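You operate a simulated robot arm through the tools that you are given. There is no shell and no other tool.

Carry out the task below with a simulated robot arm. There is one attempt and no reset: what you move stays moved.

Task
Rack the winder's full pirn by its colour and latch the beige pirn on in its place.
Fine: park the clip in the REST box. Lay pirns thick end to the wall.

Only the result counts: the job must be done as asked and must still hold three seconds after the hand-in. Knocking over, shifting, dropping, spilling or breaking anything else fails it.

Robot
A 7-joint arm with a fingered hand on a trunk, on a base that moves. Base frame: it is fixed to the floor where the robot stands at the start and does not move with it; the origin is under the middle of the robot, x ahead of it, y to its left, z up; the surface under the hand at the start is at about z = 0.648. Units: m, rad, N and s.
With the tool pointing down near the work surface it reaches from about 0.1 to 0.78 m from the robot's upright axis, wherever it stands. Its first joint turns from -2.496 to 2.496 rad. Places, roughly: brake knob [0.6, 0.4, 0.7]; shuttle latch one [0.6, 0.7, 0.7]; shuttle latch two [0.6, 0.6, 0.7]; tension knob [0.6, -0.1, 0.7]; winder latch [0.6, -0.3, 0.7]; winder reset button [0.3, -0.5, 0.7]. Payload 3 kg.
The TCP is the grasp point between the finger pads, 0.026 m short of the fingertips. In the tool frame z runs along the fingers and y along their closing line. The gripper opens to 0.148 m; its body begins 0.073 m behind the TCP. The gripper is a hand of 3 fingers: y runs from the thumb to the fingers, the wrist lies at [0, 0, -0.229] in the tool frame, and closing takes about 1.5 s.
Orientation is that of the tool frame in the base frame, as [roll, pitch, yaw] about the fixed x, y, z axes, in that order (R = Rz(yaw) Ry(pitch) Rx(roll)). With the fingers straight down and closing along the base's y, the tool's x points along the base's -x, its y along +y and its z along -z.

Tools
- The arm moves only by the tool arm_command. Its argument "series" is one flat list of numbers, 7 for each row, row after row: the shift along the base's x, y, z in units of 400 mm (1.0 is 400 mm), then the turn, a rotation vector about the base's x, y, z in units of 45 degrees (1.0 is 45 degrees), then the closure, from 0 (fully open) to 1 (shut). In form: [x, y, z, ax, ay, az, claw, x, y, z, ax, ay, az, claw, ...]. A call has 1 to 20 rows; each row is the pose to reach, as a shift and turn from the pose commanded when the call began. A call with a number of a shift or a turn outside -1 to 1 is refused whole. A row lasts 0.2 s, in which the tool goes at most 0.05 m and 0.15 rad; a call with a longer step from one row to the next is refused whole, and so is a gripper value outside its range. A pose out of reach is approached as far as the arm can. The call stops where the force on the tool passes 40 N (or 10 N more than at its start, if that is more) or the arm is blocked; 0.2 s more then pass. The fingers move at their own pace (about 0.153 m/s each) and stop on an object; they squeeze with about 21 N. The grip force told is the motor's: it shows also when the fingers shut on nothing. Time passes only in rows, and 0.2 s behind the last, so rows that repeat a pose let the fingers close. It gives the time, the measured TCP pose, the force on the tool (base axes), the opening and the grip force at its end, in the units of the frame above (readings bear some noise), with the torque about the TCP (base axes, N m) and any sound that the robot's microphone picked up, and new pictures: "show" is both (left out), scene, wrist or none.
- Cameras (640 x 400 px; columns grow to the right, rows downward): "scene" is now at [0.1358, -0.0003, 1.7678]; the picture's right is [0.01, -1.00, 0.00], its down [-0.93, -0.00, -0.38] and it looks along [0.38, 0.00, -0.93] (base axes); focal length 292 px, centre (320, 200). "wrist" rides on the gripper at [0.068, -0.039, -0.09] in the tool frame; the picture's right is [0.50, 0.87, 0.00], its down [-0.66, 0.38, -0.65] and it looks along [-0.57, 0.33, 0.76] (tool axes); focal length 222 px, centre (320, 200). There is no depth. A picture from a camera that has moved, and an enlarged one, comes with that camera's place and axes in the base frame and with its lens.
- lift_body(by): slides the trunk up (or, below 0, down) by that many m; the arm and the scene camera ride with it, the base frame stays. It gives what a move gives, with no picture.
- roll_base(legs): drives the robot by 1 to 6 legs, each [ahead, left, turn to the left] in m, m and rad, along the robot's own axes; the way and the turn of a leg run together, so that a leg with both is an arc; at most 1.5 m and 3.142 rad a leg. The arm and the cameras ride along, it lands a little off, and it stops where it bumps. It gives what a move gives, and a new picture of the scene camera.
- hand_shape(shape): the hand has 3 fingers and takes this shape, open, in about a second: jaw (thumb against the fingers, like two jaws); tri (thumb and two fingers); tip (a fingertip pinch); poke (one finger out to press); point (the index stretched); flat (the hand flat); cup (the hand cupped); fist (a fist). The gripper value then closes the fingers along that shape, each until it touches; the sizes above hold for jaw. It gives what a move gives, with no picture.
- turn_head(pan, tilt): turns the head with the scene camera to pan (to the left, within 1.501 rad either way) and tilt (down, from -0.506 to 1.204), counted from straight ahead of the robot. It gives what a move gives, and a new picture of the scene camera.
- inspect(camera, box): a new picture of the part [left, top, right, bottom] of that camera's present view, enlarged. No time passes.
- job_done(): hands the job in; it is judged then, once.

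Nothing tells you exact positions but the pictures and the camera data. Unless the task says otherwise, let go and move clear before handing in.

The tools are called after "Emit:" by a JSON object that holds its "op" and its "data". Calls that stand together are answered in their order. arm_command: Moves the arm, as the interface text tells. Its arguments: {"type":"object","properties":{"series":{"type":"array","items":{"type":"number"}},"show":{"type":"string","enum":["both","scene","wrist","none"]}},"required":["series"]} The other tools are called the same way: lift_body (by) moves the trunk up or down; hand_shape (shape) gives the hand a shape; roll_base (legs) drives the base; turn_head (pan, tilt) turns the head that bears the scene camera; inspect (camera, box) takes an enlarged picture of a part of a camera's view; job_done () hands the job in.

At the start:

```text
clock: 0.0
position: [0.5881, 0.1443, 1.0107]
ee_rot: [3.14, 0.0, -3.141]
wrist_force: [0.5, 0.2, 0.8]
torque: [0.01, -0.02, 0.02]
finger_gap: 0.1481
gripper_force: 0.0
shape: jaw
trunk travel left (down, up): [-0.725, 0.165]
robot x, y, heading: [-0.0011, -0.0005, -0.0]
head pan, tilt (commanded): [0.005, 1.182]
```

scene: 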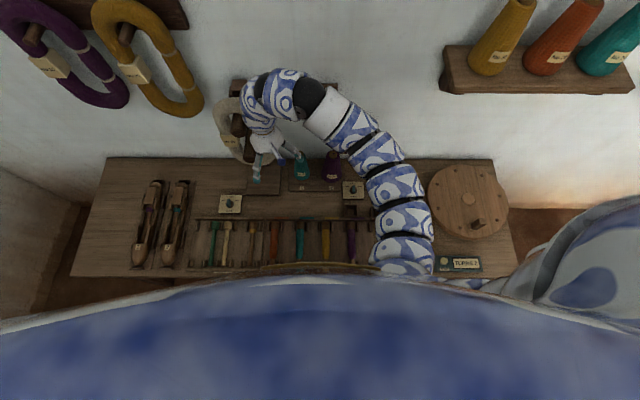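
wrist: 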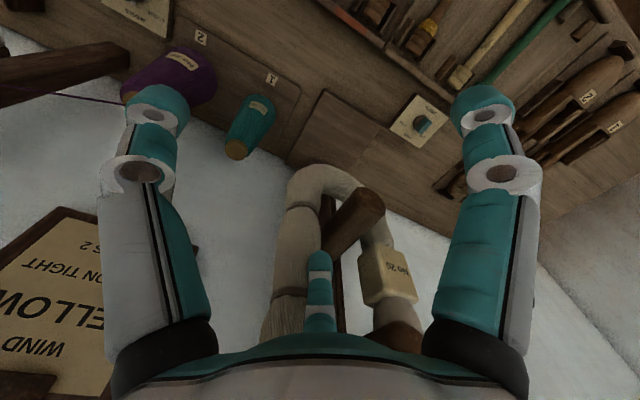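

I see a workbench against a wall with shuttles, knobs, a pirn rack, cones and a turntable. First I will look closely at the parts of the picture before moving anything.

Emit:
{"op": "inspect", "data": {"camera": "scene", "box": [180, 170, 400, 290]}}

Emit:
{"op": "inspect", "data": {"camera": "scene", "box": [380, 140, 540, 290]}}

Emit:
{"op": "inspect", "data": {"camera": "scene", "box": [70, 150, 260, 290]}}

Emit:
{"op": "inspect", "data": {"camera": "wrist", "box": [0, 0, 640, 400]}}

```text
2.91 times, centred on (290, 230) of scene
camera zoom: at [0.1358, -0.0003, 1.7678], right [0.01, -1.0, 0.0], down [-0.93, 0.0, -0.38], along [0.38, 0.0, -0.93], focal length 851 px, centre (407, 113)
```

zoom: 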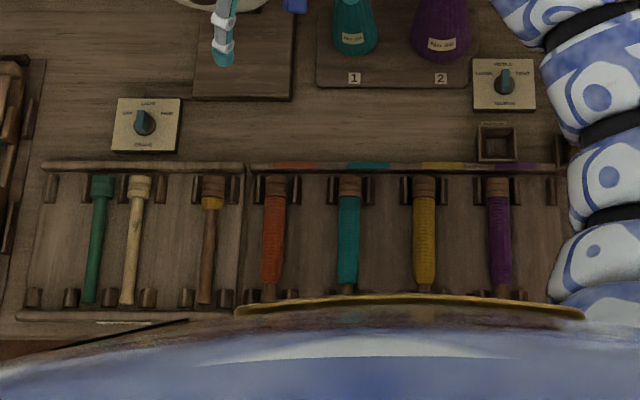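

```text
2.67 times, centred on (460, 215) of scene
camera zoom: at [0.1358, -0.0003, 1.7678], right [0.01, -1.0, 0.0], down [-0.93, 0.0, -0.38], along [0.38, 0.0, -0.93], focal length 780 px, centre (-53, 160)
```

zoom: 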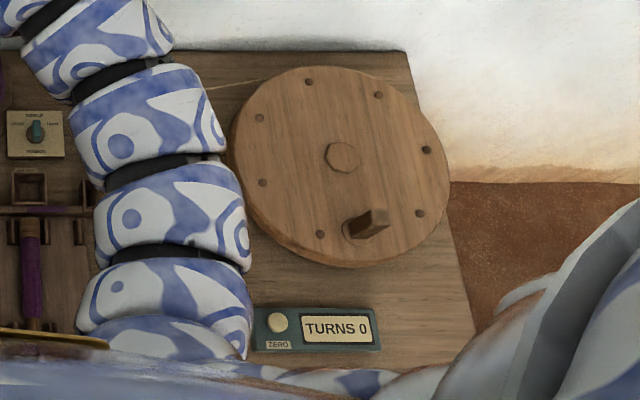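

```text
2.86 times, centred on (165, 220) of scene
camera zoom: at [0.1358, -0.0003, 1.7678], right [0.01, -1.0, 0.0], down [-0.93, 0.0, -0.38], along [0.38, 0.0, -0.93], focal length 835 px, centre (763, 143)
```

zoom: 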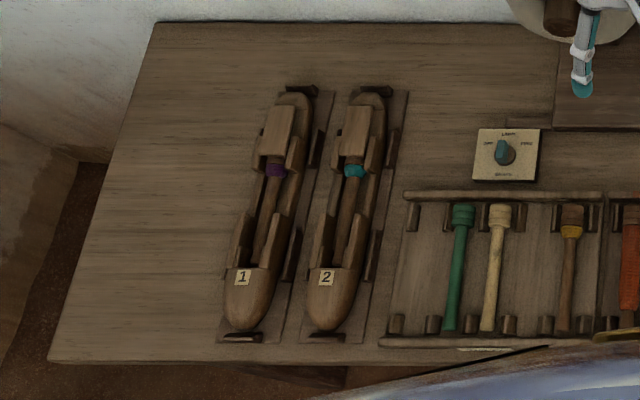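

```text
1.00 times, centred on (320, 200) of wrist (not enlarged: the box is as wide or as high as the picture)
camera zoom: at [0.5203, 0.1075, 1.1027], right [-0.5, 0.87, 0.0], down [0.66, 0.38, 0.65], along [0.57, 0.33, -0.76], focal length 222 px, centre (320, 200)
```

zoom: 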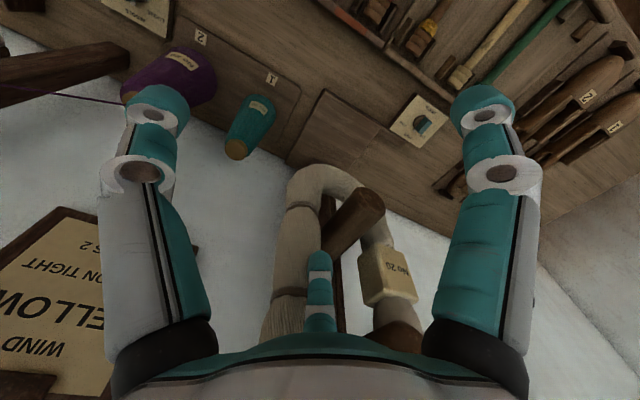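

The arm hides the winder area, and a sign hangs on the wall. I will swing the arm up and to the left so I can see the winder to the right.

Emit:
{"op": "arm_command", "data": {"series": [-0.08, 0.08, 0.03, 0, 0, 0, 0, -0.16, 0.16, 0.06, 0, 0, 0, 0, -0.24, 0.24, 0.09, 0, 0, 0, 0, -0.32, 0.32, 0.12, 0, 0, 0, 0, -0.36, 0.42, 0.15, 0, 0, 0, 0, -0.38, 0.52, 0.18, 0, 0, 0, 0, -0.4, 0.62, 0.2, 0, 0, 0, 0, -0.42, 0.72, 0.2, 0, 0, 0, 0]}}

```text
clock: 2.0
position: [0.4379, 0.4196, 1.0477]
ee_rot: [-3.092, 0.035, -3.127]
wrist_force: [0.1, -0.1, 0.5]
torque: [0.01, -0.01, -0.01]
finger_gap: 0.1479
gripper_force: 0.1
shape: jaw
out of reach, approached as far as the arm can: row 1, 2, 3, 4, 5, 6, 7, 8
trunk travel left (down, up): [-0.725, 0.165]
robot x, y, heading: [-0.0017, 0.0029, -0.003]
head pan, tilt (commanded): [0.005, 1.182]
stopped in row 8: the arm was blocked; the commanded pose is now the measured one
camera scene: at [0.1362, -0.0007, 1.7678], right [0.01, -1.0, 0.0], down [-0.93, 0.0, -0.38], along [0.38, 0.0, -0.93], focal length 292 px, centre (320, 200)
camera wrist: at [0.3674, 0.385, 1.1394], right [-0.51, 0.86, -0.06], down [0.63, 0.42, 0.66], along [0.59, 0.3, -0.75], focal length 222 px, centre (320, 200)
```

scene: 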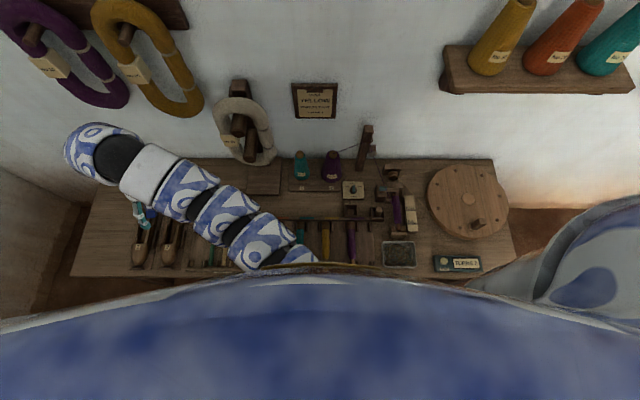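
wrist: 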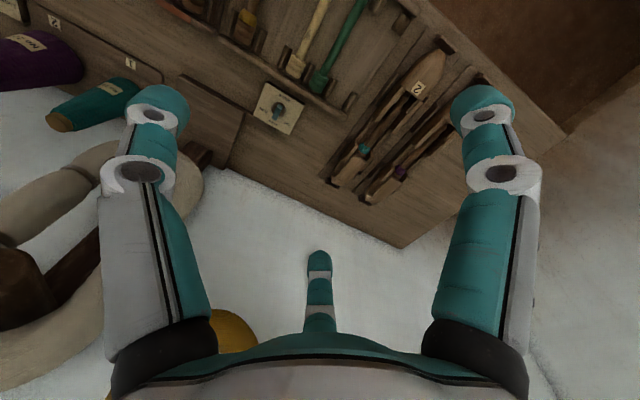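

Now the winder is visible right of the middle. I'll zoom in on it, the sign and the rack.

Emit:
{"op": "inspect", "data": {"camera": "scene", "box": [330, 120, 450, 280]}}

Emit:
{"op": "inspect", "data": {"camera": "scene", "box": [280, 75, 350, 125]}}

Emit:
{"op": "inspect", "data": {"camera": "scene", "box": [330, 180, 430, 270]}}

Emit:
{"op": "inspect", "data": {"camera": "scene", "box": [280, 140, 380, 210]}}

```text
2.50 times, centred on (390, 200) of scene
camera zoom: at [0.1362, -0.0007, 1.7678], right [0.01, -1.0, 0.0], down [-0.93, 0.0, -0.38], along [0.38, 0.0, -0.93], focal length 731 px, centre (145, 200)
```

zoom: 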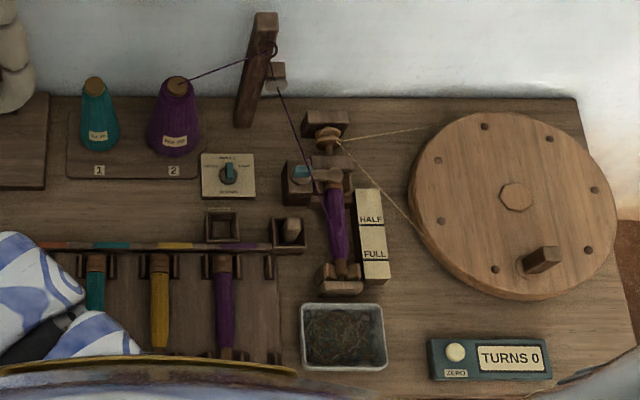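

```text
8.00 times, centred on (315, 100) of scene
camera zoom: at [0.1362, -0.0007, 1.7678], right [0.01, -1.0, 0.0], down [-0.93, 0.0, -0.38], along [0.38, 0.0, -0.93], focal length 2339 px, centre (360, 1000)
```

zoom: 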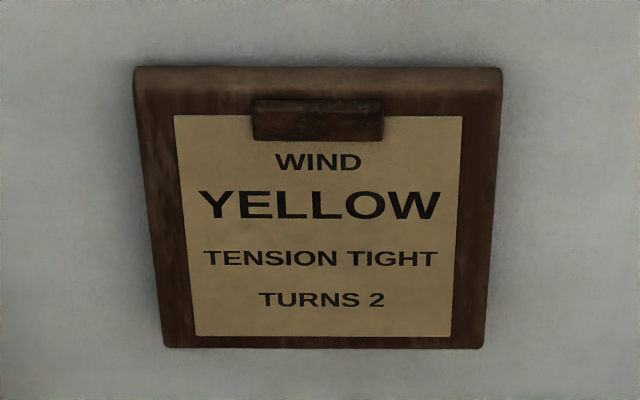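

```text
4.44 times, centred on (380, 225) of scene
camera zoom: at [0.1362, -0.0007, 1.7678], right [0.01, -1.0, 0.0], down [-0.93, 0.0, -0.38], along [0.38, 0.0, -0.93], focal length 1300 px, centre (53, 89)
```

zoom: 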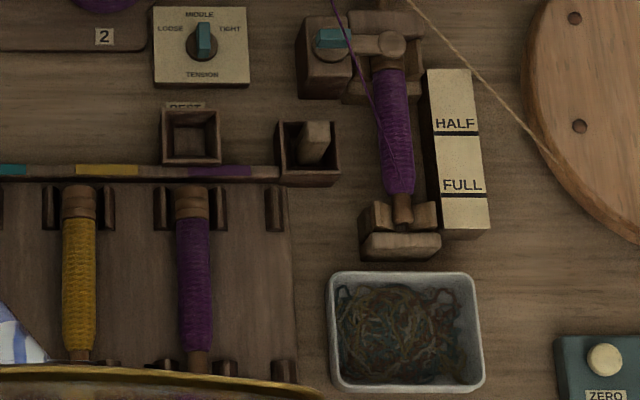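

```text
5.71 times, centred on (330, 175) of scene
camera zoom: at [0.1362, -0.0007, 1.7678], right [0.01, -1.0, 0.0], down [-0.93, 0.0, -0.38], along [0.38, 0.0, -0.93], focal length 1671 px, centre (263, 343)
```

zoom: 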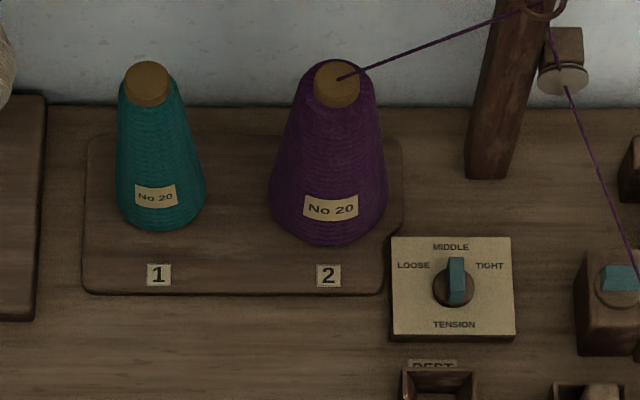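

The winder holds a full purple pirn with the latch (teal lever) at its wall end; the purple rack lane seems to be the rightmost one (empty), the beige bare pirn lies in the left rack, the clip seems to be a pale peg in the box right of the REST box. I'll move the hand over to the right at a safe height for a closer view with the wrist camera.

Emit:
{"op": "arm_command", "data": {"series": [-0.02, -0.08, -0.08, 0.02, 0.015, -0.006, 0, -0.04, -0.16, -0.16, 0.04, 0.03, -0.012, 0, -0.06, -0.26, -0.22, 0.063, 0.045, -0.018, 0, -0.08, -0.38, -0.24, 0.063, 0.045, -0.018, 0, -0.1, -0.5, -0.24, 0.063, 0.045, -0.018, 0, -0.1, -0.62, -0.24, 0.063, 0.045, -0.018, 0, -0.1, -0.74, -0.24, 0.063, 0.045, -0.018, 0, -0.1, -0.86, -0.24, 0.063, 0.045, -0.018, 0, -0.1, -0.98, -0.24, 0.063, 0.045, -0.018, 0], "show": "wrist"}}

```text
clock: 4.0
position: [0.4124, 0.0358, 0.9444]
ee_rot: [-3.14, -0.004, -3.14]
wrist_force: [0.2, 1.0, 0.4]
torque: [0.03, 0.02, -0.02]
finger_gap: 0.1476
gripper_force: 0.0
shape: jaw
out of reach, approached as far as the arm can: row 9
trunk travel left (down, up): [-0.725, 0.165]
robot x, y, heading: [0.0008, 0.0003, -0.001]
head pan, tilt (commanded): [0.005, 1.182]
camera wrist: at [0.3453, -0.0027, 1.0369], right [-0.5, 0.87, 0.0], down [0.66, 0.38, 0.65], along [0.56, 0.33, -0.76], focal length 222 px, centre (320, 200)
```

wrist: 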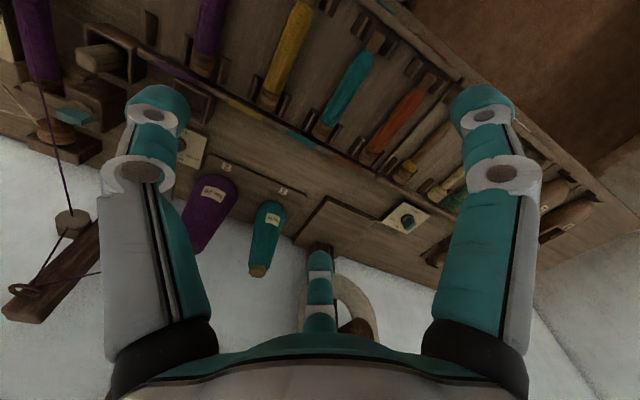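

The wrist view shows the racks from above and the winder to the left of the picture. I continue to the right over the winder area.

Emit:
{"op": "arm_command", "data": {"series": [0, -0.12, 0.0, 0, 0, 0, 0, 0, -0.24, 0.0, 0, 0, 0, 0, 0, -0.36, 0.0, 0, 0, 0, 0, 0, -0.48, 0.0, 0, 0, 0, 0, 0, -0.6, 0.0, 0, 0, 0, 0, 0, -0.72, 0.0, 0, 0, 0, 0, 0, -0.84, 0.0, 0, 0, 0, 0, 0, -0.96, 0.0, 0, 0, 0, 0], "show": "both"}}

```text
clock: 5.8
position: [0.4381, -0.3635, 0.9282]
ee_rot: [3.138, -0.002, -3.137]
wrist_force: [0.2, -0.1, 0.7]
torque: [-0.03, 0.02, 0.01]
finger_gap: 0.1478
gripper_force: 0.1
shape: jaw
out of reach, approached as far as the arm can: row 1, 2, 3, 4, 5, 6, 7, 8
trunk travel left (down, up): [-0.725, 0.165]
robot x, y, heading: [-0.0003, -0.0011, 0.001]
head pan, tilt (commanded): [0.005, 1.182]
camera scene: at [0.1354, -0.0007, 1.7679], right [0.01, -1.0, 0.0], down [-0.93, -0.01, -0.38], along [0.38, 0.0, -0.93], focal length 292 px, centre (320, 200)
camera wrist: at [0.3712, -0.4015, 1.0205], right [-0.5, 0.86, 0.0], down [0.66, 0.38, 0.65], along [0.56, 0.33, -0.76], focal length 222 px, centre (320, 200)
```

scene: 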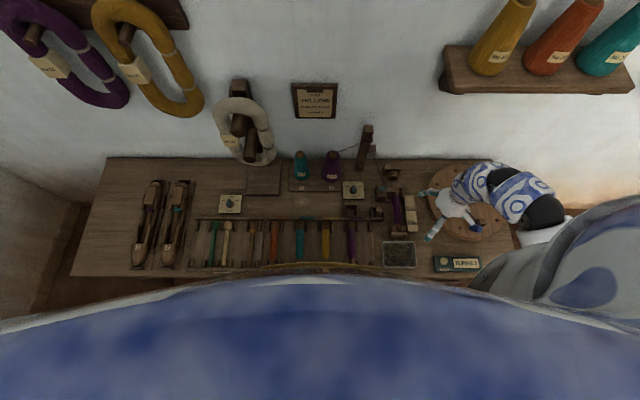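
wrist: 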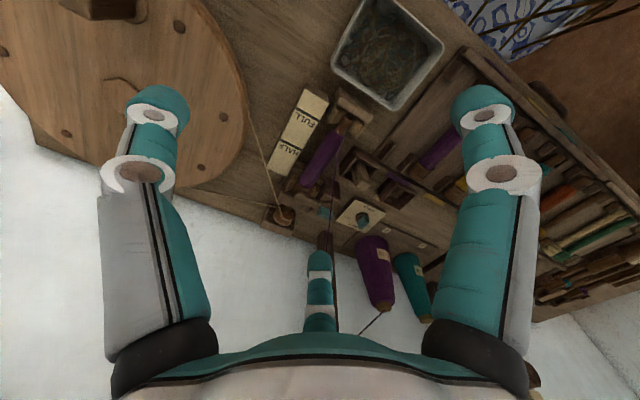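

The bench is now clear in the scene view. I'll zoom in on the winder, the racks and the clip boxes from both cameras.

Emit:
{"op": "inspect", "data": {"camera": "wrist", "box": [240, 60, 440, 260]}}

Emit:
{"op": "inspect", "data": {"camera": "scene", "box": [370, 160, 430, 245]}}

Emit:
{"op": "inspect", "data": {"camera": "scene", "box": [250, 205, 390, 275]}}

Emit:
{"op": "inspect", "data": {"camera": "scene", "box": [180, 205, 300, 275]}}

Emit:
{"op": "inspect", "data": {"camera": "scene", "box": [335, 195, 395, 230]}}

```text
2.00 times, centred on (340, 160) of wrist
camera zoom: at [0.3712, -0.4015, 1.0205], right [-0.5, 0.86, 0.0], down [0.66, 0.38, 0.65], along [0.56, 0.33, -0.76], focal length 444 px, centre (280, 280)
```

zoom: 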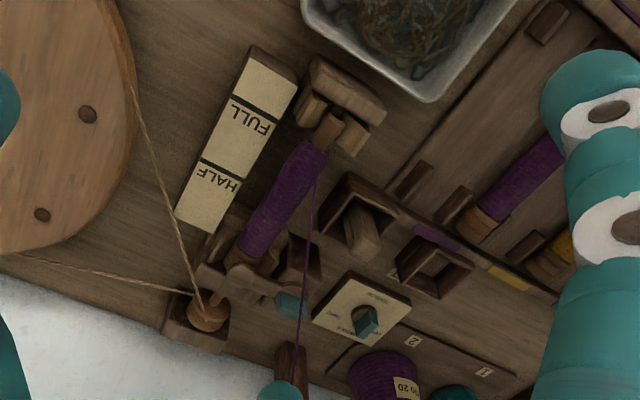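

```text
4.71 times, centred on (400, 202) of scene
camera zoom: at [0.1354, -0.0007, 1.7679], right [0.01, -1.0, 0.0], down [-0.93, -0.01, -0.38], along [0.38, 0.0, -0.93], focal length 1376 px, centre (-56, 188)
```

zoom: 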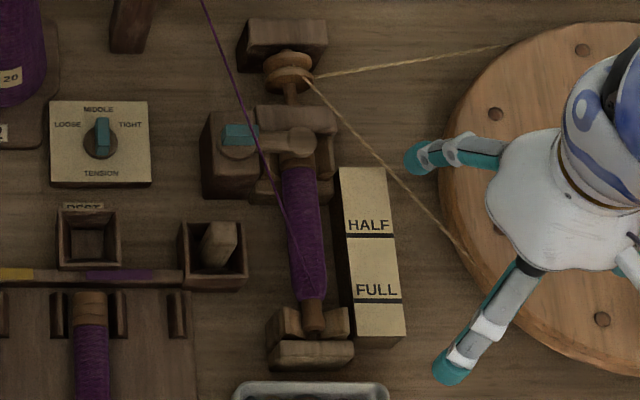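

```text
4.57 times, centred on (320, 240) of scene
camera zoom: at [0.1354, -0.0007, 1.7679], right [0.01, -1.0, 0.0], down [-0.93, -0.01, -0.38], along [0.38, 0.0, -0.93], focal length 1337 px, centre (320, 17)
```

zoom: 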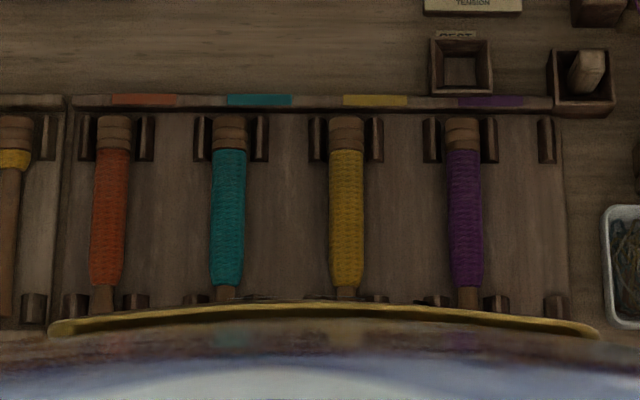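

```text
5.33 times, centred on (240, 240) of scene
camera zoom: at [0.1354, -0.0007, 1.7679], right [0.01, -1.0, 0.0], down [-0.93, -0.01, -0.38], along [0.38, 0.0, -0.93], focal length 1560 px, centre (747, -13)
```

zoom: 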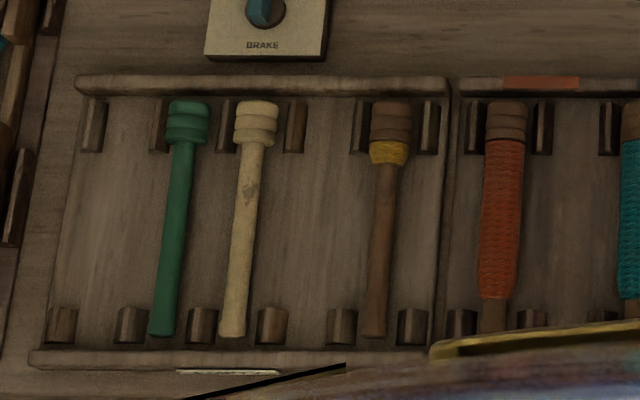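

```text
10.67 times, centred on (365, 212) of scene
camera zoom: at [0.1354, -0.0007, 1.7679], right [0.01, -1.0, 0.0], down [-0.93, -0.01, -0.38], along [0.38, 0.0, -0.93], focal length 3119 px, centre (-160, 67)
```

zoom: 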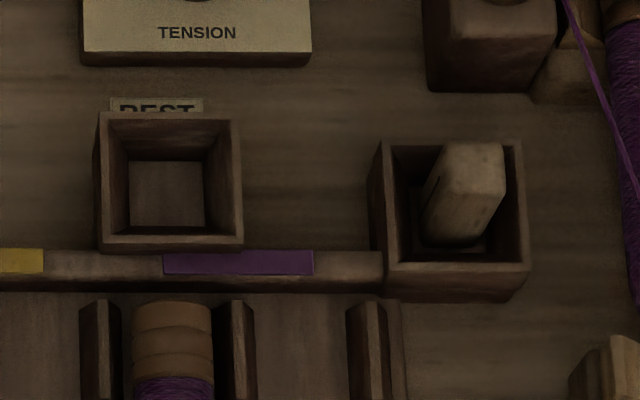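

Emit:
{"op": "inspect", "data": {"camera": "wrist", "box": [290, 160, 370, 240]}}

Emit:
{"op": "inspect", "data": {"camera": "scene", "box": [375, 165, 415, 195]}}

Emit:
{"op": "inspect", "data": {"camera": "scene", "box": [380, 190, 425, 245]}}

```text
5.00 times, centred on (330, 200) of wrist
camera zoom: at [0.3712, -0.4015, 1.0205], right [-0.5, 0.86, 0.0], down [0.66, 0.38, 0.65], along [0.56, 0.33, -0.76], focal length 1111 px, centre (270, 200)
```

zoom: 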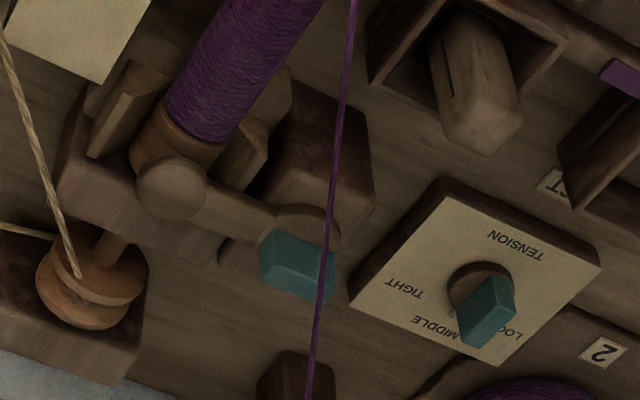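

```text
13.33 times, centred on (395, 180) of scene
camera zoom: at [0.1354, -0.0007, 1.7679], right [0.01, -1.0, 0.0], down [-0.93, -0.01, -0.38], along [0.38, 0.0, -0.93], focal length 3899 px, centre (-680, 467)
```

zoom: 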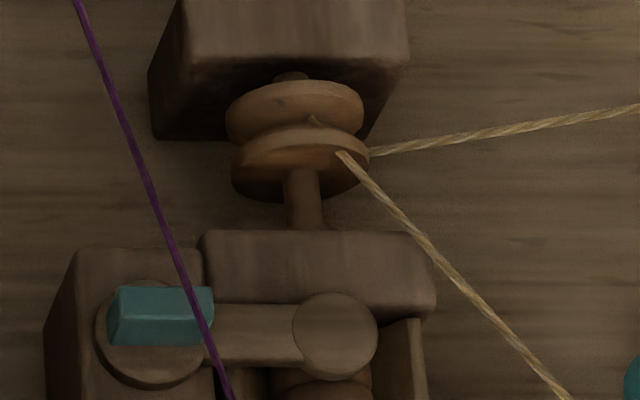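

```text
7.27 times, centred on (402, 218) of scene
camera zoom: at [0.1354, -0.0007, 1.7679], right [0.01, -1.0, 0.0], down [-0.93, -0.01, -0.38], along [0.38, 0.0, -0.93], focal length 2127 px, centre (-280, 73)
```

zoom: 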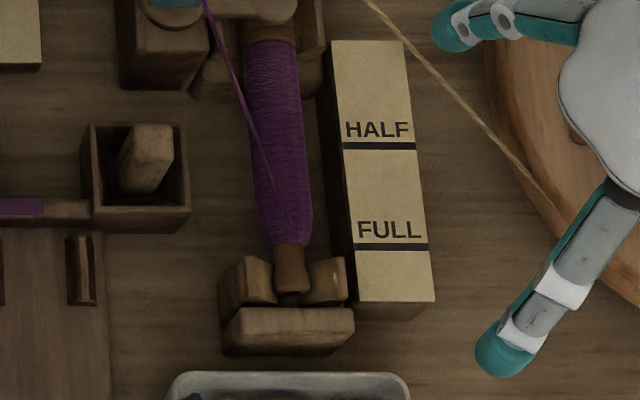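

The latch looks like a turning bar: a teal handle on a post left of the spindle, with an arm ending in a round pad over the pirn's thick end. Before touching anything I'll learn how the hand shapes look, closing in free air.

Emit:
{"op": "arm_command", "data": {"series": [0, 0, 0, 0, 0, 0, 0.5, 0, 0, 0, 0, 0, 0, 0.5, 0, 0, 0, 0, 0, 0, 0.5, 0, 0, 0, 0, 0, 0, 0.5], "show": "both"}}

Emit:
{"op": "inspect", "data": {"camera": "scene", "box": [410, 150, 550, 250]}}

Emit:
{"op": "arm_command", "data": {"series": [0, 0, 0, 0, 0, 0, 1, 0, 0, 0, 0, 0, 0, 1, 0, 0, 0, 0, 0, 0, 1, 0, 0, 0, 0, 0, 0, 1, 0, 0, 0, 0, 0, 0, 1], "show": "both"}}

Emit:
{"op": "inspect", "data": {"camera": "scene", "box": [410, 150, 550, 250]}}

```text
clock: 6.8
position: [0.4394, -0.363, 0.9272]
ee_rot: [3.139, -0.002, -3.14]
wrist_force: [0.1, -0.7, 0.5]
torque: [-0.01, 0.02, 0.02]
finger_gap: 0.0747
gripper_force: 0.1
shape: jaw
trunk travel left (down, up): [-0.725, 0.165]
robot x, y, heading: [-0.0001, -0.0005, -0.002]
head pan, tilt (commanded): [0.005, 1.182]
camera scene: at [0.1358, -0.0005, 1.7679], right [0.01, -1.0, 0.0], down [-0.93, 0.0, -0.38], along [0.38, 0.0, -0.93], focal length 292 px, centre (320, 200)
camera wrist: at [0.3717, -0.4008, 1.0204], right [-0.5, 0.86, 0.0], down [0.66, 0.38, 0.65], along [0.56, 0.33, -0.76], focal length 222 px, centre (320, 200)
```

scene: 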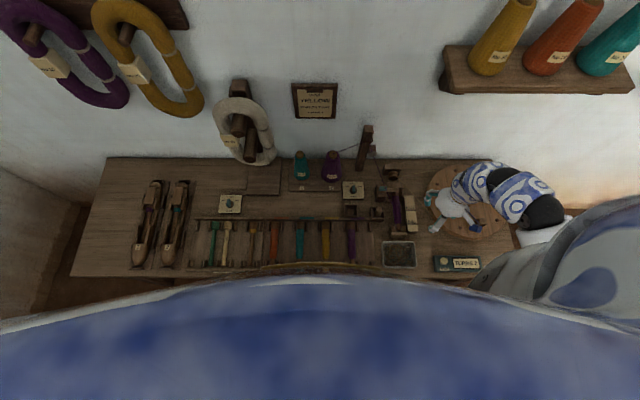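
wrist: 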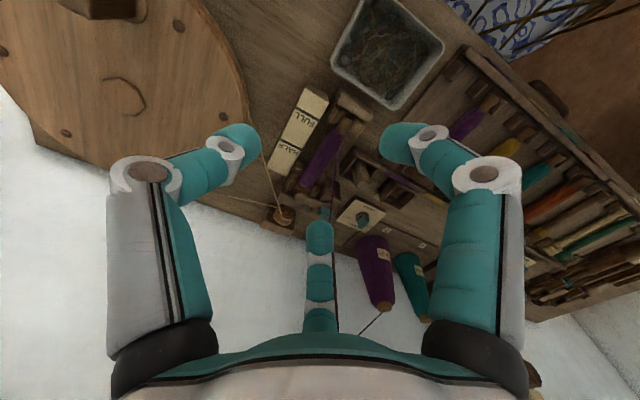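

```text
4.00 times, centred on (480, 200) of scene
camera zoom: at [0.1358, -0.0005, 1.7679], right [0.01, -1.0, 0.0], down [-0.93, 0.0, -0.38], along [0.38, 0.0, -0.93], focal length 1170 px, centre (-320, 200)
```

zoom: 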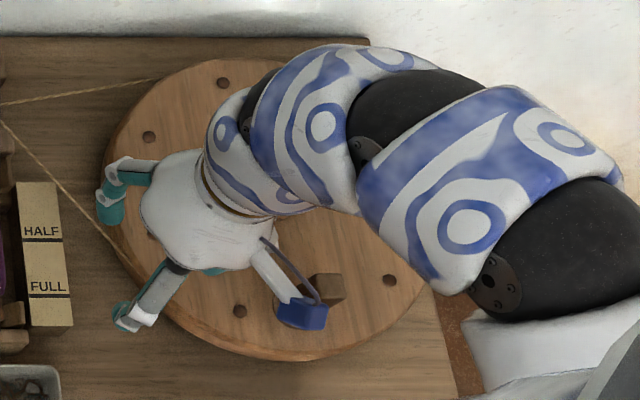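

```text
clock: 8.0
position: [0.4385, -0.3616, 0.9278]
ee_rot: [3.139, -0.004, -3.141]
wrist_force: [0.6, 0.4, 0.2]
torque: [0.0, 0.01, 0.02]
finger_gap: 0.0
gripper_force: 21.0
shape: jaw
trunk travel left (down, up): [-0.725, 0.165]
robot x, y, heading: [-0.0038, 0.0009, 0.003]
head pan, tilt (commanded): [0.005, 1.182]
camera scene: at [0.1359, -0.0004, 1.7679], right [0.01, -1.0, 0.0], down [-0.93, 0.0, -0.38], along [0.38, 0.0, -0.93], focal length 292 px, centre (320, 200)
camera wrist: at [0.3717, -0.4007, 1.0204], right [-0.5, 0.86, 0.0], down [0.66, 0.38, 0.65], along [0.56, 0.33, -0.76], focal length 222 px, centre (320, 200)
```

scene: 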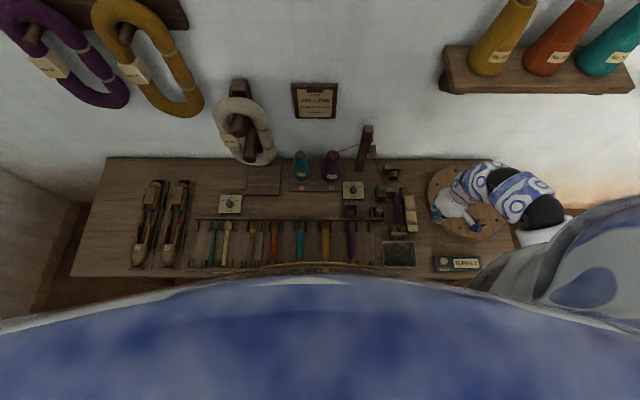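
wrist: 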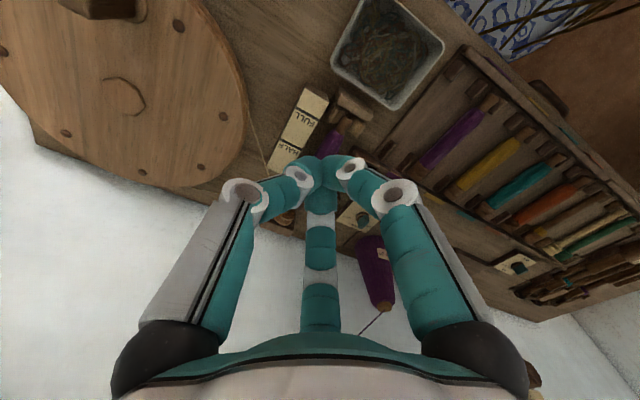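

```text
4.00 times, centred on (480, 200) of scene
camera zoom: at [0.1359, -0.0004, 1.7679], right [0.01, -1.0, 0.0], down [-0.93, 0.0, -0.38], along [0.38, 0.0, -0.93], focal length 1170 px, centre (-320, 200)
```

zoom: 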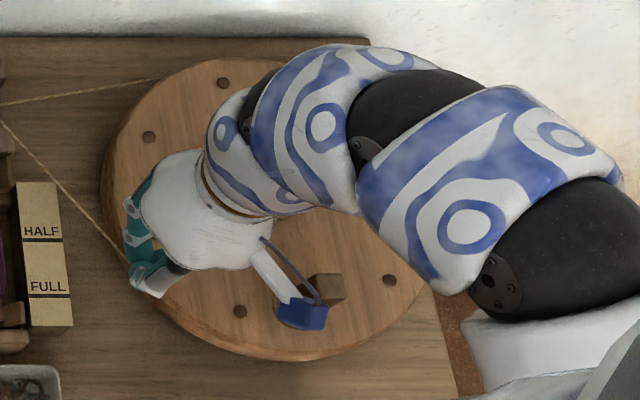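

The three digits in "jaw" converge toward the centre. I'll look at the "tip" and "tri" shapes as well.

Emit:
{"op": "hand_shape", "data": {"shape": "tip"}}

Emit:
{"op": "inspect", "data": {"camera": "wrist", "box": [0, 0, 640, 400]}}

Emit:
{"op": "inspect", "data": {"camera": "scene", "box": [410, 150, 550, 250]}}

Emit:
{"op": "arm_command", "data": {"series": [0, 0, 0, 0, 0, 0, 1, 0, 0, 0, 0, 0, 0, 1, 0, 0, 0, 0, 0, 0, 1, 0, 0, 0, 0, 0, 0, 1, 0, 0, 0, 0, 0, 0, 1, 0, 0, 0, 0, 0, 0, 1, 0, 0, 0, 0, 0, 0, 1, 0, 0, 0, 0, 0, 0, 1], "show": "wrist"}}

Emit:
{"op": "inspect", "data": {"camera": "scene", "box": [410, 150, 550, 250]}}

Emit:
{"op": "hand_shape", "data": {"shape": "tri"}}

Emit:
{"op": "inspect", "data": {"camera": "wrist", "box": [0, 0, 640, 400]}}

Emit:
{"op": "inspect", "data": {"camera": "scene", "box": [410, 150, 550, 250]}}

Emit:
{"op": "arm_command", "data": {"series": [0, 0, 0, 0, 0, 0, 1, 0, 0, 0, 0, 0, 0, 1, 0, 0, 0, 0, 0, 0, 1, 0, 0, 0, 0, 0, 0, 1, 0, 0, 0, 0, 0, 0, 1, 0, 0, 0, 0, 0, 0, 1, 0, 0, 0, 0, 0, 0, 1, 0, 0, 0, 0, 0, 0, 1], "show": "wrist"}}

Emit:
{"op": "inspect", "data": {"camera": "scene", "box": [410, 150, 550, 250]}}

```text
clock: 8.9
position: [0.4374, -0.3619, 0.9283]
ee_rot: [3.138, -0.003, -3.141]
wrist_force: [0.5, 0.6, -0.4]
torque: [0.0, -0.01, -0.02]
finger_gap: 0.148
gripper_force: 0.1
shape: tip
trunk travel left (down, up): [-0.725, 0.165]
robot x, y, heading: [0.003, -0.0002, 0.004]
head pan, tilt (commanded): [0.005, 1.182]
```

```text
1.00 times, centred on (320, 200) of wrist (not enlarged: the box is as wide or as high as the picture)
camera zoom: at [0.3717, -0.4007, 1.0204], right [-0.5, 0.86, 0.0], down [0.66, 0.38, 0.65], along [0.56, 0.33, -0.76], focal length 222 px, centre (320, 200)
```

zoom: 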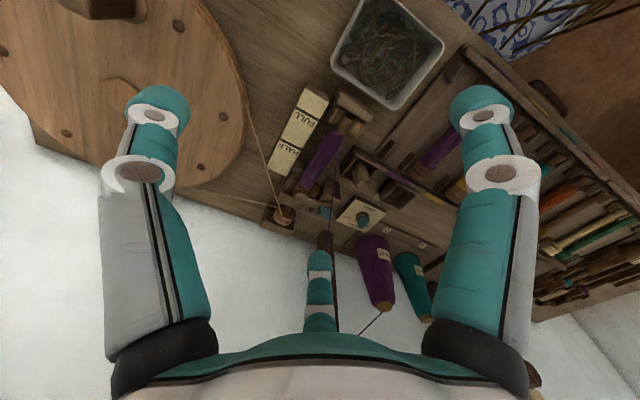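

```text
4.00 times, centred on (480, 200) of scene
camera zoom: at [0.1358, -0.0004, 1.7679], right [0.01, -1.0, 0.0], down [-0.93, 0.0, -0.38], along [0.38, 0.0, -0.93], focal length 1170 px, centre (-320, 200)
```

zoom: 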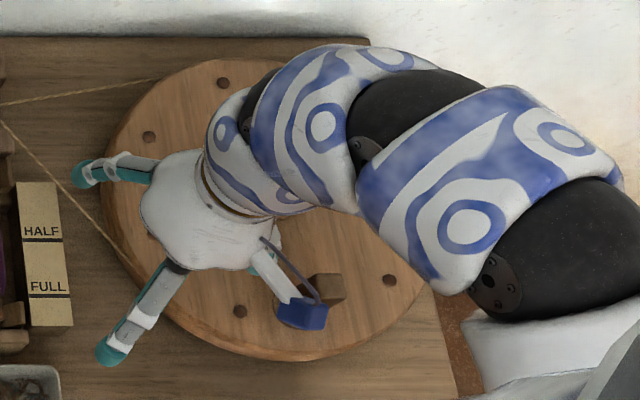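

```text
clock: 10.7
position: [0.4384, -0.3618, 0.9291]
ee_rot: [3.139, -0.003, -3.141]
wrist_force: [0.1, -0.2, -0.2]
torque: [0.02, -0.03, 0.0]
finger_gap: 0.0
gripper_force: 21.4
shape: tip
trunk travel left (down, up): [-0.725, 0.165]
robot x, y, heading: [-0.0004, -0.002, 0.001]
head pan, tilt (commanded): [0.005, 1.182]
camera wrist: at [0.3717, -0.4008, 1.0204], right [-0.5, 0.86, 0.0], down [0.66, 0.38, 0.65], along [0.56, 0.33, -0.76], focal length 222 px, centre (320, 200)
```

wrist: 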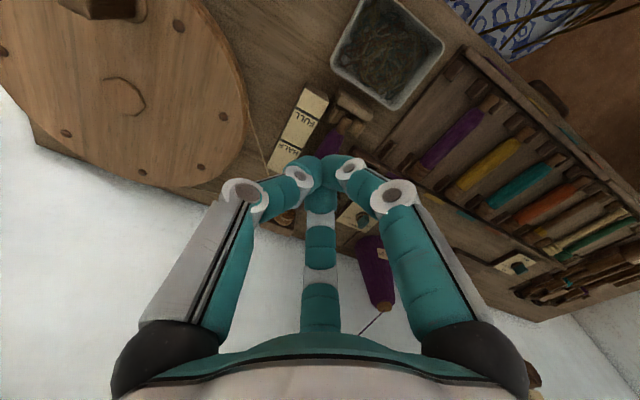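

```text
4.00 times, centred on (480, 200) of scene
camera zoom: at [0.1358, -0.0004, 1.7679], right [0.01, -1.0, 0.0], down [-0.93, 0.0, -0.38], along [0.38, 0.0, -0.93], focal length 1170 px, centre (-320, 200)
```

zoom: 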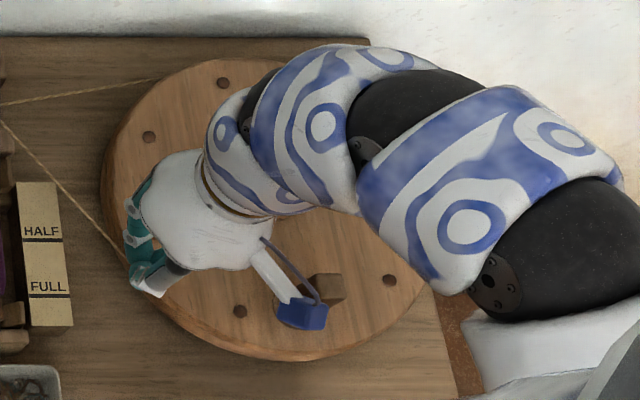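

```text
clock: 11.6
position: [0.4388, -0.3624, 0.9282]
ee_rot: [3.139, -0.004, -3.141]
wrist_force: [-0.3, -0.1, -0.3]
torque: [-0.01, -0.02, -0.01]
finger_gap: 0.148
gripper_force: 0.1
shape: tri
trunk travel left (down, up): [-0.725, 0.165]
robot x, y, heading: [-0.001, -0.0009, -0.002]
head pan, tilt (commanded): [0.005, 1.182]
```

```text
1.00 times, centred on (320, 200) of wrist (not enlarged: the box is as wide or as high as the picture)
camera zoom: at [0.3717, -0.4007, 1.0204], right [-0.5, 0.86, 0.0], down [0.66, 0.38, 0.65], along [0.56, 0.33, -0.76], focal length 222 px, centre (320, 200)
```

zoom: 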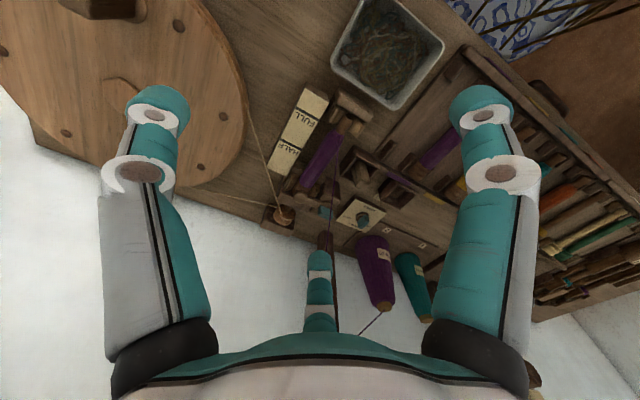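

```text
4.00 times, centred on (480, 200) of scene
camera zoom: at [0.1358, -0.0004, 1.7679], right [0.01, -1.0, 0.0], down [-0.93, 0.0, -0.38], along [0.38, 0.0, -0.93], focal length 1170 px, centre (-320, 200)
```

zoom: 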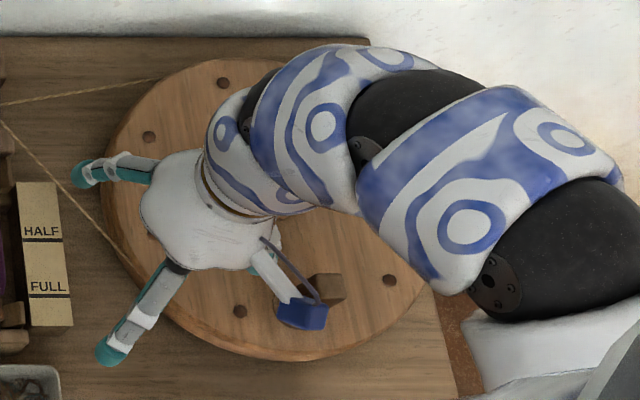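

```text
clock: 13.4
position: [0.4373, -0.3626, 0.9283]
ee_rot: [3.139, -0.004, -3.139]
wrist_force: [-0.7, -0.8, 0.1]
torque: [0.01, 0.01, 0.02]
finger_gap: 0.0
gripper_force: 20.9
shape: tri
trunk travel left (down, up): [-0.725, 0.165]
robot x, y, heading: [0.0017, -0.0063, 0.004]
head pan, tilt (commanded): [0.005, 1.182]
camera wrist: at [0.3717, -0.4007, 1.0204], right [-0.5, 0.86, 0.0], down [0.66, 0.38, 0.65], along [0.56, 0.33, -0.76], focal length 222 px, centre (320, 200)
```

wrist: 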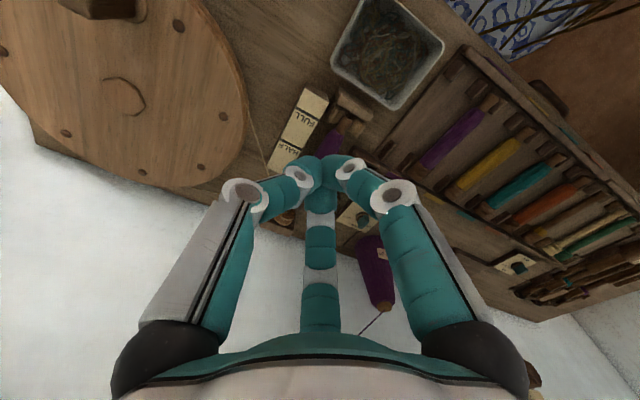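

```text
4.00 times, centred on (480, 200) of scene
camera zoom: at [0.1358, -0.0004, 1.7679], right [0.01, -1.0, 0.0], down [-0.93, 0.0, -0.38], along [0.38, 0.0, -0.93], focal length 1170 px, centre (-320, 200)
```

zoom: 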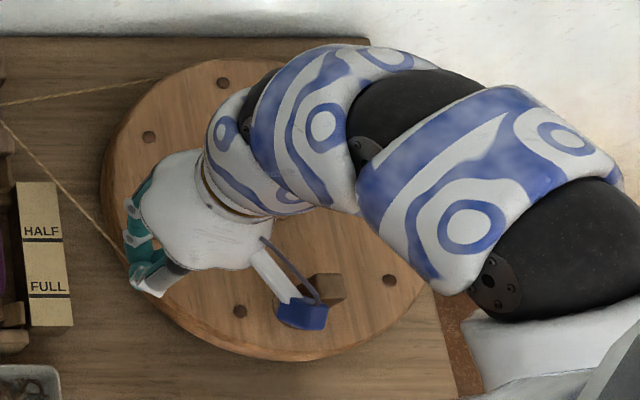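

All three grip shapes are the same radial 3-digit grip (thumb on the base −y side, fingers at ±60° on the +y side), fingertips about 2 cm thick. I estimate the winder pirn's axis near x 0.48–0.60, y −0.302, z 0.683. I'll open the hand and tilt it to look flatter along the winder to learn heights of gauge, latch and cradles.

Emit:
{"op": "arm_command", "data": {"series": [-0.07, 0.0, -0.04, 0, -0.16, 0, 0, -0.14, 0.0, -0.08, 0, -0.32, 0, 0, -0.21, 0.0, -0.12, 0, -0.48, 0, 0, -0.27, 0.0, -0.16, 0, -0.64, 0, 0], "show": "wrist"}}

Emit:
{"op": "inspect", "data": {"camera": "wrist", "box": [220, 100, 460, 260]}}

```text
clock: 14.6
position: [0.4155, -0.4612, 0.8794]
ee_rot: [-2.956, 0.54, -2.908]
wrist_force: [0.1, -0.5, -0.2]
torque: [-0.04, -0.04, -0.03]
finger_gap: 0.1481
gripper_force: 0.1
shape: tri
out of reach, approached as far as the arm can: row 1, 2, 3, 4
trunk travel left (down, up): [-0.725, 0.165]
robot x, y, heading: [0.0008, 0.0, 0.002]
head pan, tilt (commanded): [0.005, 1.182]
stopped in row 4: the arm was blocked; the commanded pose is now the measured one
camera wrist: at [0.3165, -0.5046, 0.9287], right [-0.53, 0.75, -0.4], down [0.15, 0.54, 0.83], along [0.83, 0.38, -0.4], focal length 222 px, centre (320, 200)
```

wrist: 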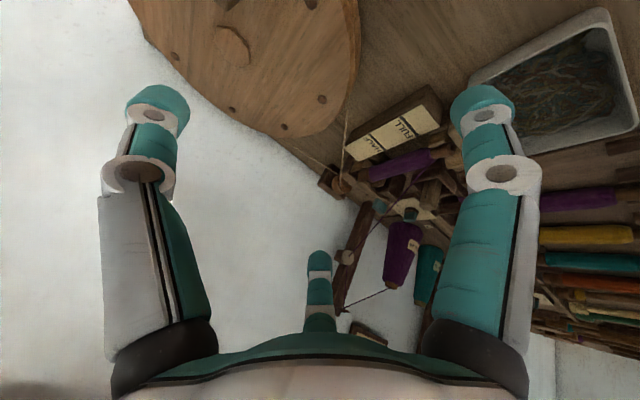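

```text
2.50 times, centred on (340, 180) of wrist
camera zoom: at [0.3165, -0.5046, 0.9287], right [-0.53, 0.75, -0.4], down [0.15, 0.54, 0.83], along [0.83, 0.38, -0.4], focal length 555 px, centre (270, 250)
```

zoom: 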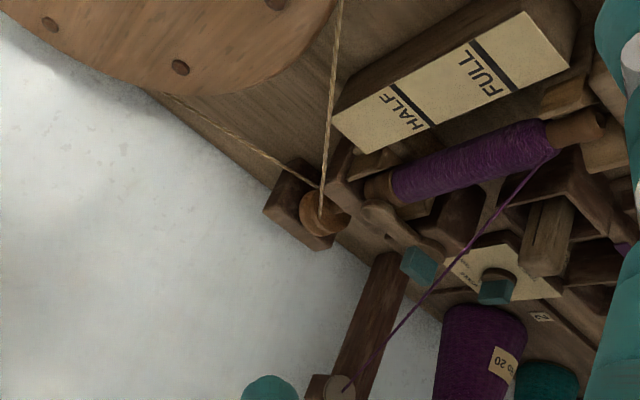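

The arm reached its limit but the flatter view is useful. I'll zoom in more on the winder parts from here.

Emit:
{"op": "inspect", "data": {"camera": "wrist", "box": [335, 85, 465, 225]}}

Emit:
{"op": "inspect", "data": {"camera": "wrist", "box": [320, 140, 460, 240]}}

Emit:
{"op": "inspect", "data": {"camera": "wrist", "box": [400, 140, 640, 300]}}

```text
2.86 times, centred on (400, 155) of wrist
camera zoom: at [0.3165, -0.5046, 0.9287], right [-0.53, 0.75, -0.4], down [0.15, 0.54, 0.83], along [0.83, 0.38, -0.4], focal length 635 px, centre (91, 329)
```

zoom: 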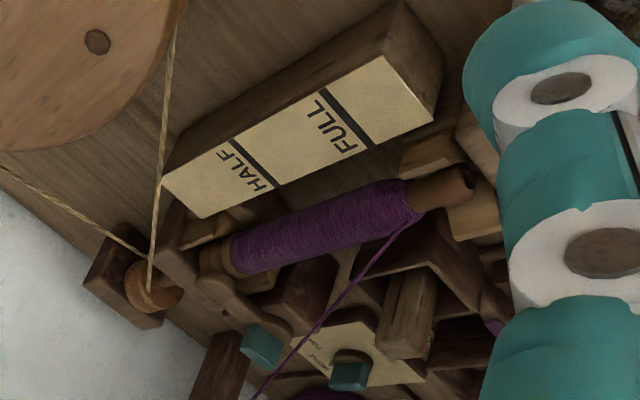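

```text
4.00 times, centred on (390, 190) of wrist
camera zoom: at [0.3165, -0.5046, 0.9287], right [-0.53, 0.75, -0.4], down [0.15, 0.54, 0.83], along [0.83, 0.38, -0.4], focal length 888 px, centre (40, 240)
```

zoom: 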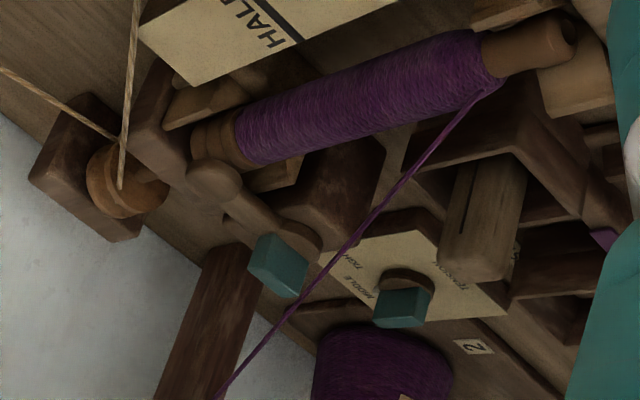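

```text
2.50 times, centred on (520, 220) of wrist
camera zoom: at [0.3165, -0.5046, 0.9287], right [-0.53, 0.75, -0.4], down [0.15, 0.54, 0.83], along [0.83, 0.38, -0.4], focal length 555 px, centre (-180, 150)
```

zoom: 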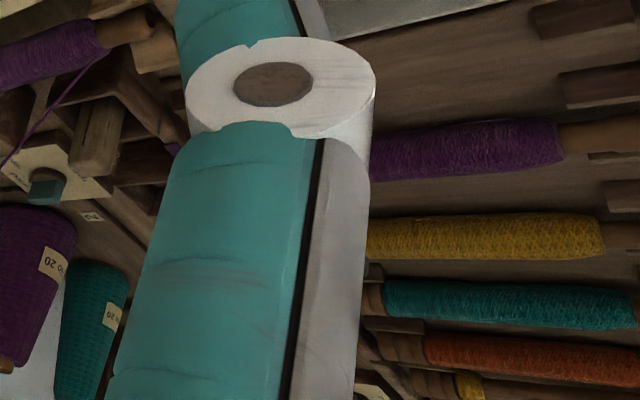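

The gauge block's top is about level with the pirn's axis, and the latch bar lies just over the thick end. I'll return to tool-down and look closely at partly closed fingertips to know how thick they are.

Emit:
{"op": "arm_command", "data": {"series": [0.0, 0.05, 0.03, -0.05, 0.17, -0.06, 0, 0.0, 0.1, 0.06, -0.1, 0.34, -0.12, 0, 0.02, 0.16, 0.09, -0.15, 0.51, -0.18, 0.3, 0.04, 0.22, 0.11, -0.2, 0.65, -0.25, 0.6, 0.05, 0.24, 0.11, -0.24, 0.66, -0.3, 0.78, 0.05, 0.24, 0.11, -0.24, 0.66, -0.3, 0.78, 0.05, 0.24, 0.11, -0.24, 0.66, -0.3, 0.78], "show": "wrist"}}

Emit:
{"op": "inspect", "data": {"camera": "wrist", "box": [200, 100, 440, 250]}}

```text
clock: 16.2
position: [0.4708, -0.365, 0.8995]
ee_rot: [-2.819, 0.007, -3.113]
wrist_force: [0.2, -0.6, 0.3]
torque: [0.01, -0.02, -0.01]
finger_gap: 0.0329
gripper_force: 0.1
shape: tri
out of reach, approached as far as the arm can: row 1, 2, 3, 4, 5, 6, 7
trunk travel left (down, up): [-0.725, 0.165]
robot x, y, heading: [0.0017, -0.0013, 0.002]
head pan, tilt (commanded): [0.005, 1.182]
camera wrist: at [0.403, -0.3748, 0.9998], right [-0.52, 0.81, -0.28], down [0.64, 0.58, 0.5], along [0.57, 0.09, -0.82], focal length 222 px, centre (320, 200)
```

wrist: 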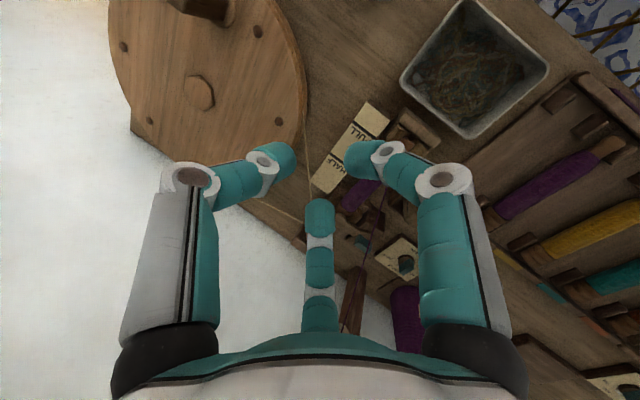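

```text
2.67 times, centred on (320, 175) of wrist
camera zoom: at [0.403, -0.3748, 0.9998], right [-0.52, 0.81, -0.28], down [0.64, 0.58, 0.5], along [0.57, 0.09, -0.82], focal length 592 px, centre (320, 267)
```

zoom: 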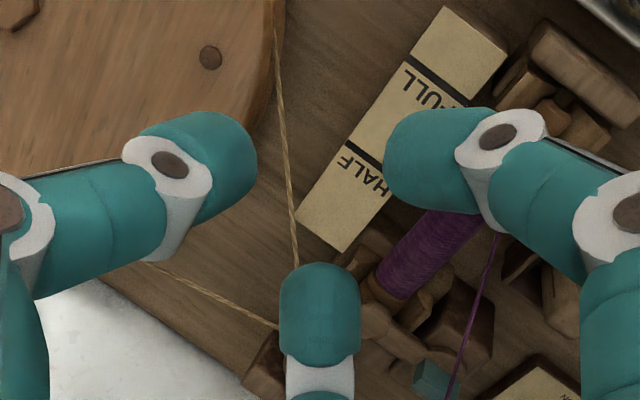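

The fingertips are about 18 mm thick and curl inward. I'll level the tool again and take a closer look at the latch and boxes from above the winder.

Emit:
{"op": "arm_command", "data": {"series": [0.0, 0.02, 0.0, 0.137, 0.003, -0.012, 0.5, 0.0, 0.04, 0.0, 0.274, 0.006, -0.024, 0.3, 0.0, 0.06, 0.0, 0.411, 0.009, -0.036, 0.0, 0.0, 0.06, 0.0, 0.411, 0.009, -0.036, 0.0, 0.0, 0.06, 0.0, 0.411, 0.009, -0.036, 0.0], "show": "wrist"}}

Emit:
{"op": "inspect", "data": {"camera": "wrist", "box": [300, 150, 420, 230]}}

Emit:
{"op": "inspect", "data": {"camera": "wrist", "box": [220, 30, 440, 200]}}

```text
clock: 17.4
position: [0.4705, -0.3383, 0.8987]
ee_rot: [3.139, 0.004, 3.14]
wrist_force: [-0.4, -0.9, -0.5]
torque: [-0.02, 0.01, 0.02]
finger_gap: 0.1477
gripper_force: 0.0
shape: tri
trunk travel left (down, up): [-0.725, 0.165]
robot x, y, heading: [0.0009, 0.0022, -0.001]
head pan, tilt (commanded): [0.005, 1.182]
camera wrist: at [0.4018, -0.3756, 0.9911], right [-0.5, 0.87, 0.0], down [0.65, 0.38, 0.66], along [0.57, 0.33, -0.75], focal length 222 px, centre (320, 200)
```

wrist: 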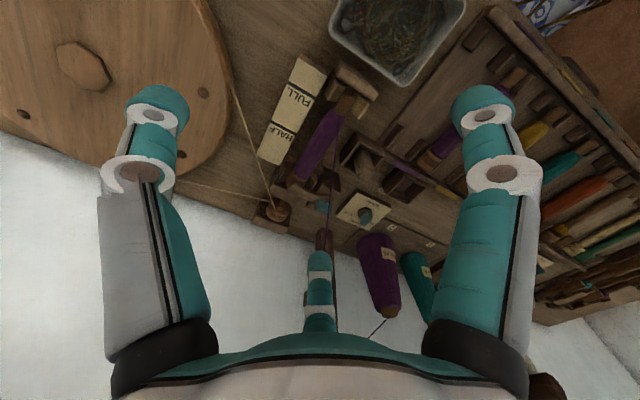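

```text
5.00 times, centred on (360, 190) of wrist
camera zoom: at [0.4018, -0.3756, 0.9911], right [-0.5, 0.87, 0.0], down [0.65, 0.38, 0.66], along [0.57, 0.33, -0.75], focal length 1111 px, centre (120, 250)
```

zoom: 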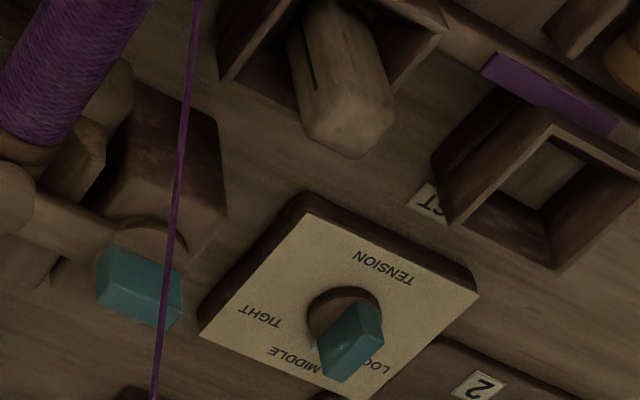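

```text
2.35 times, centred on (330, 115) of wrist
camera zoom: at [0.4018, -0.3756, 0.9911], right [-0.5, 0.87, 0.0], down [0.65, 0.38, 0.66], along [0.57, 0.33, -0.75], focal length 523 px, centre (296, 400)
```

zoom: 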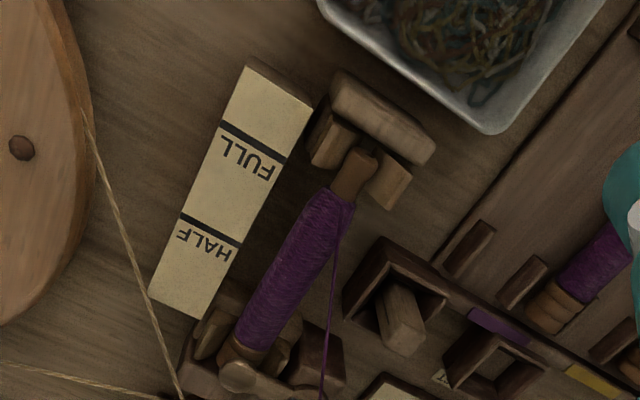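

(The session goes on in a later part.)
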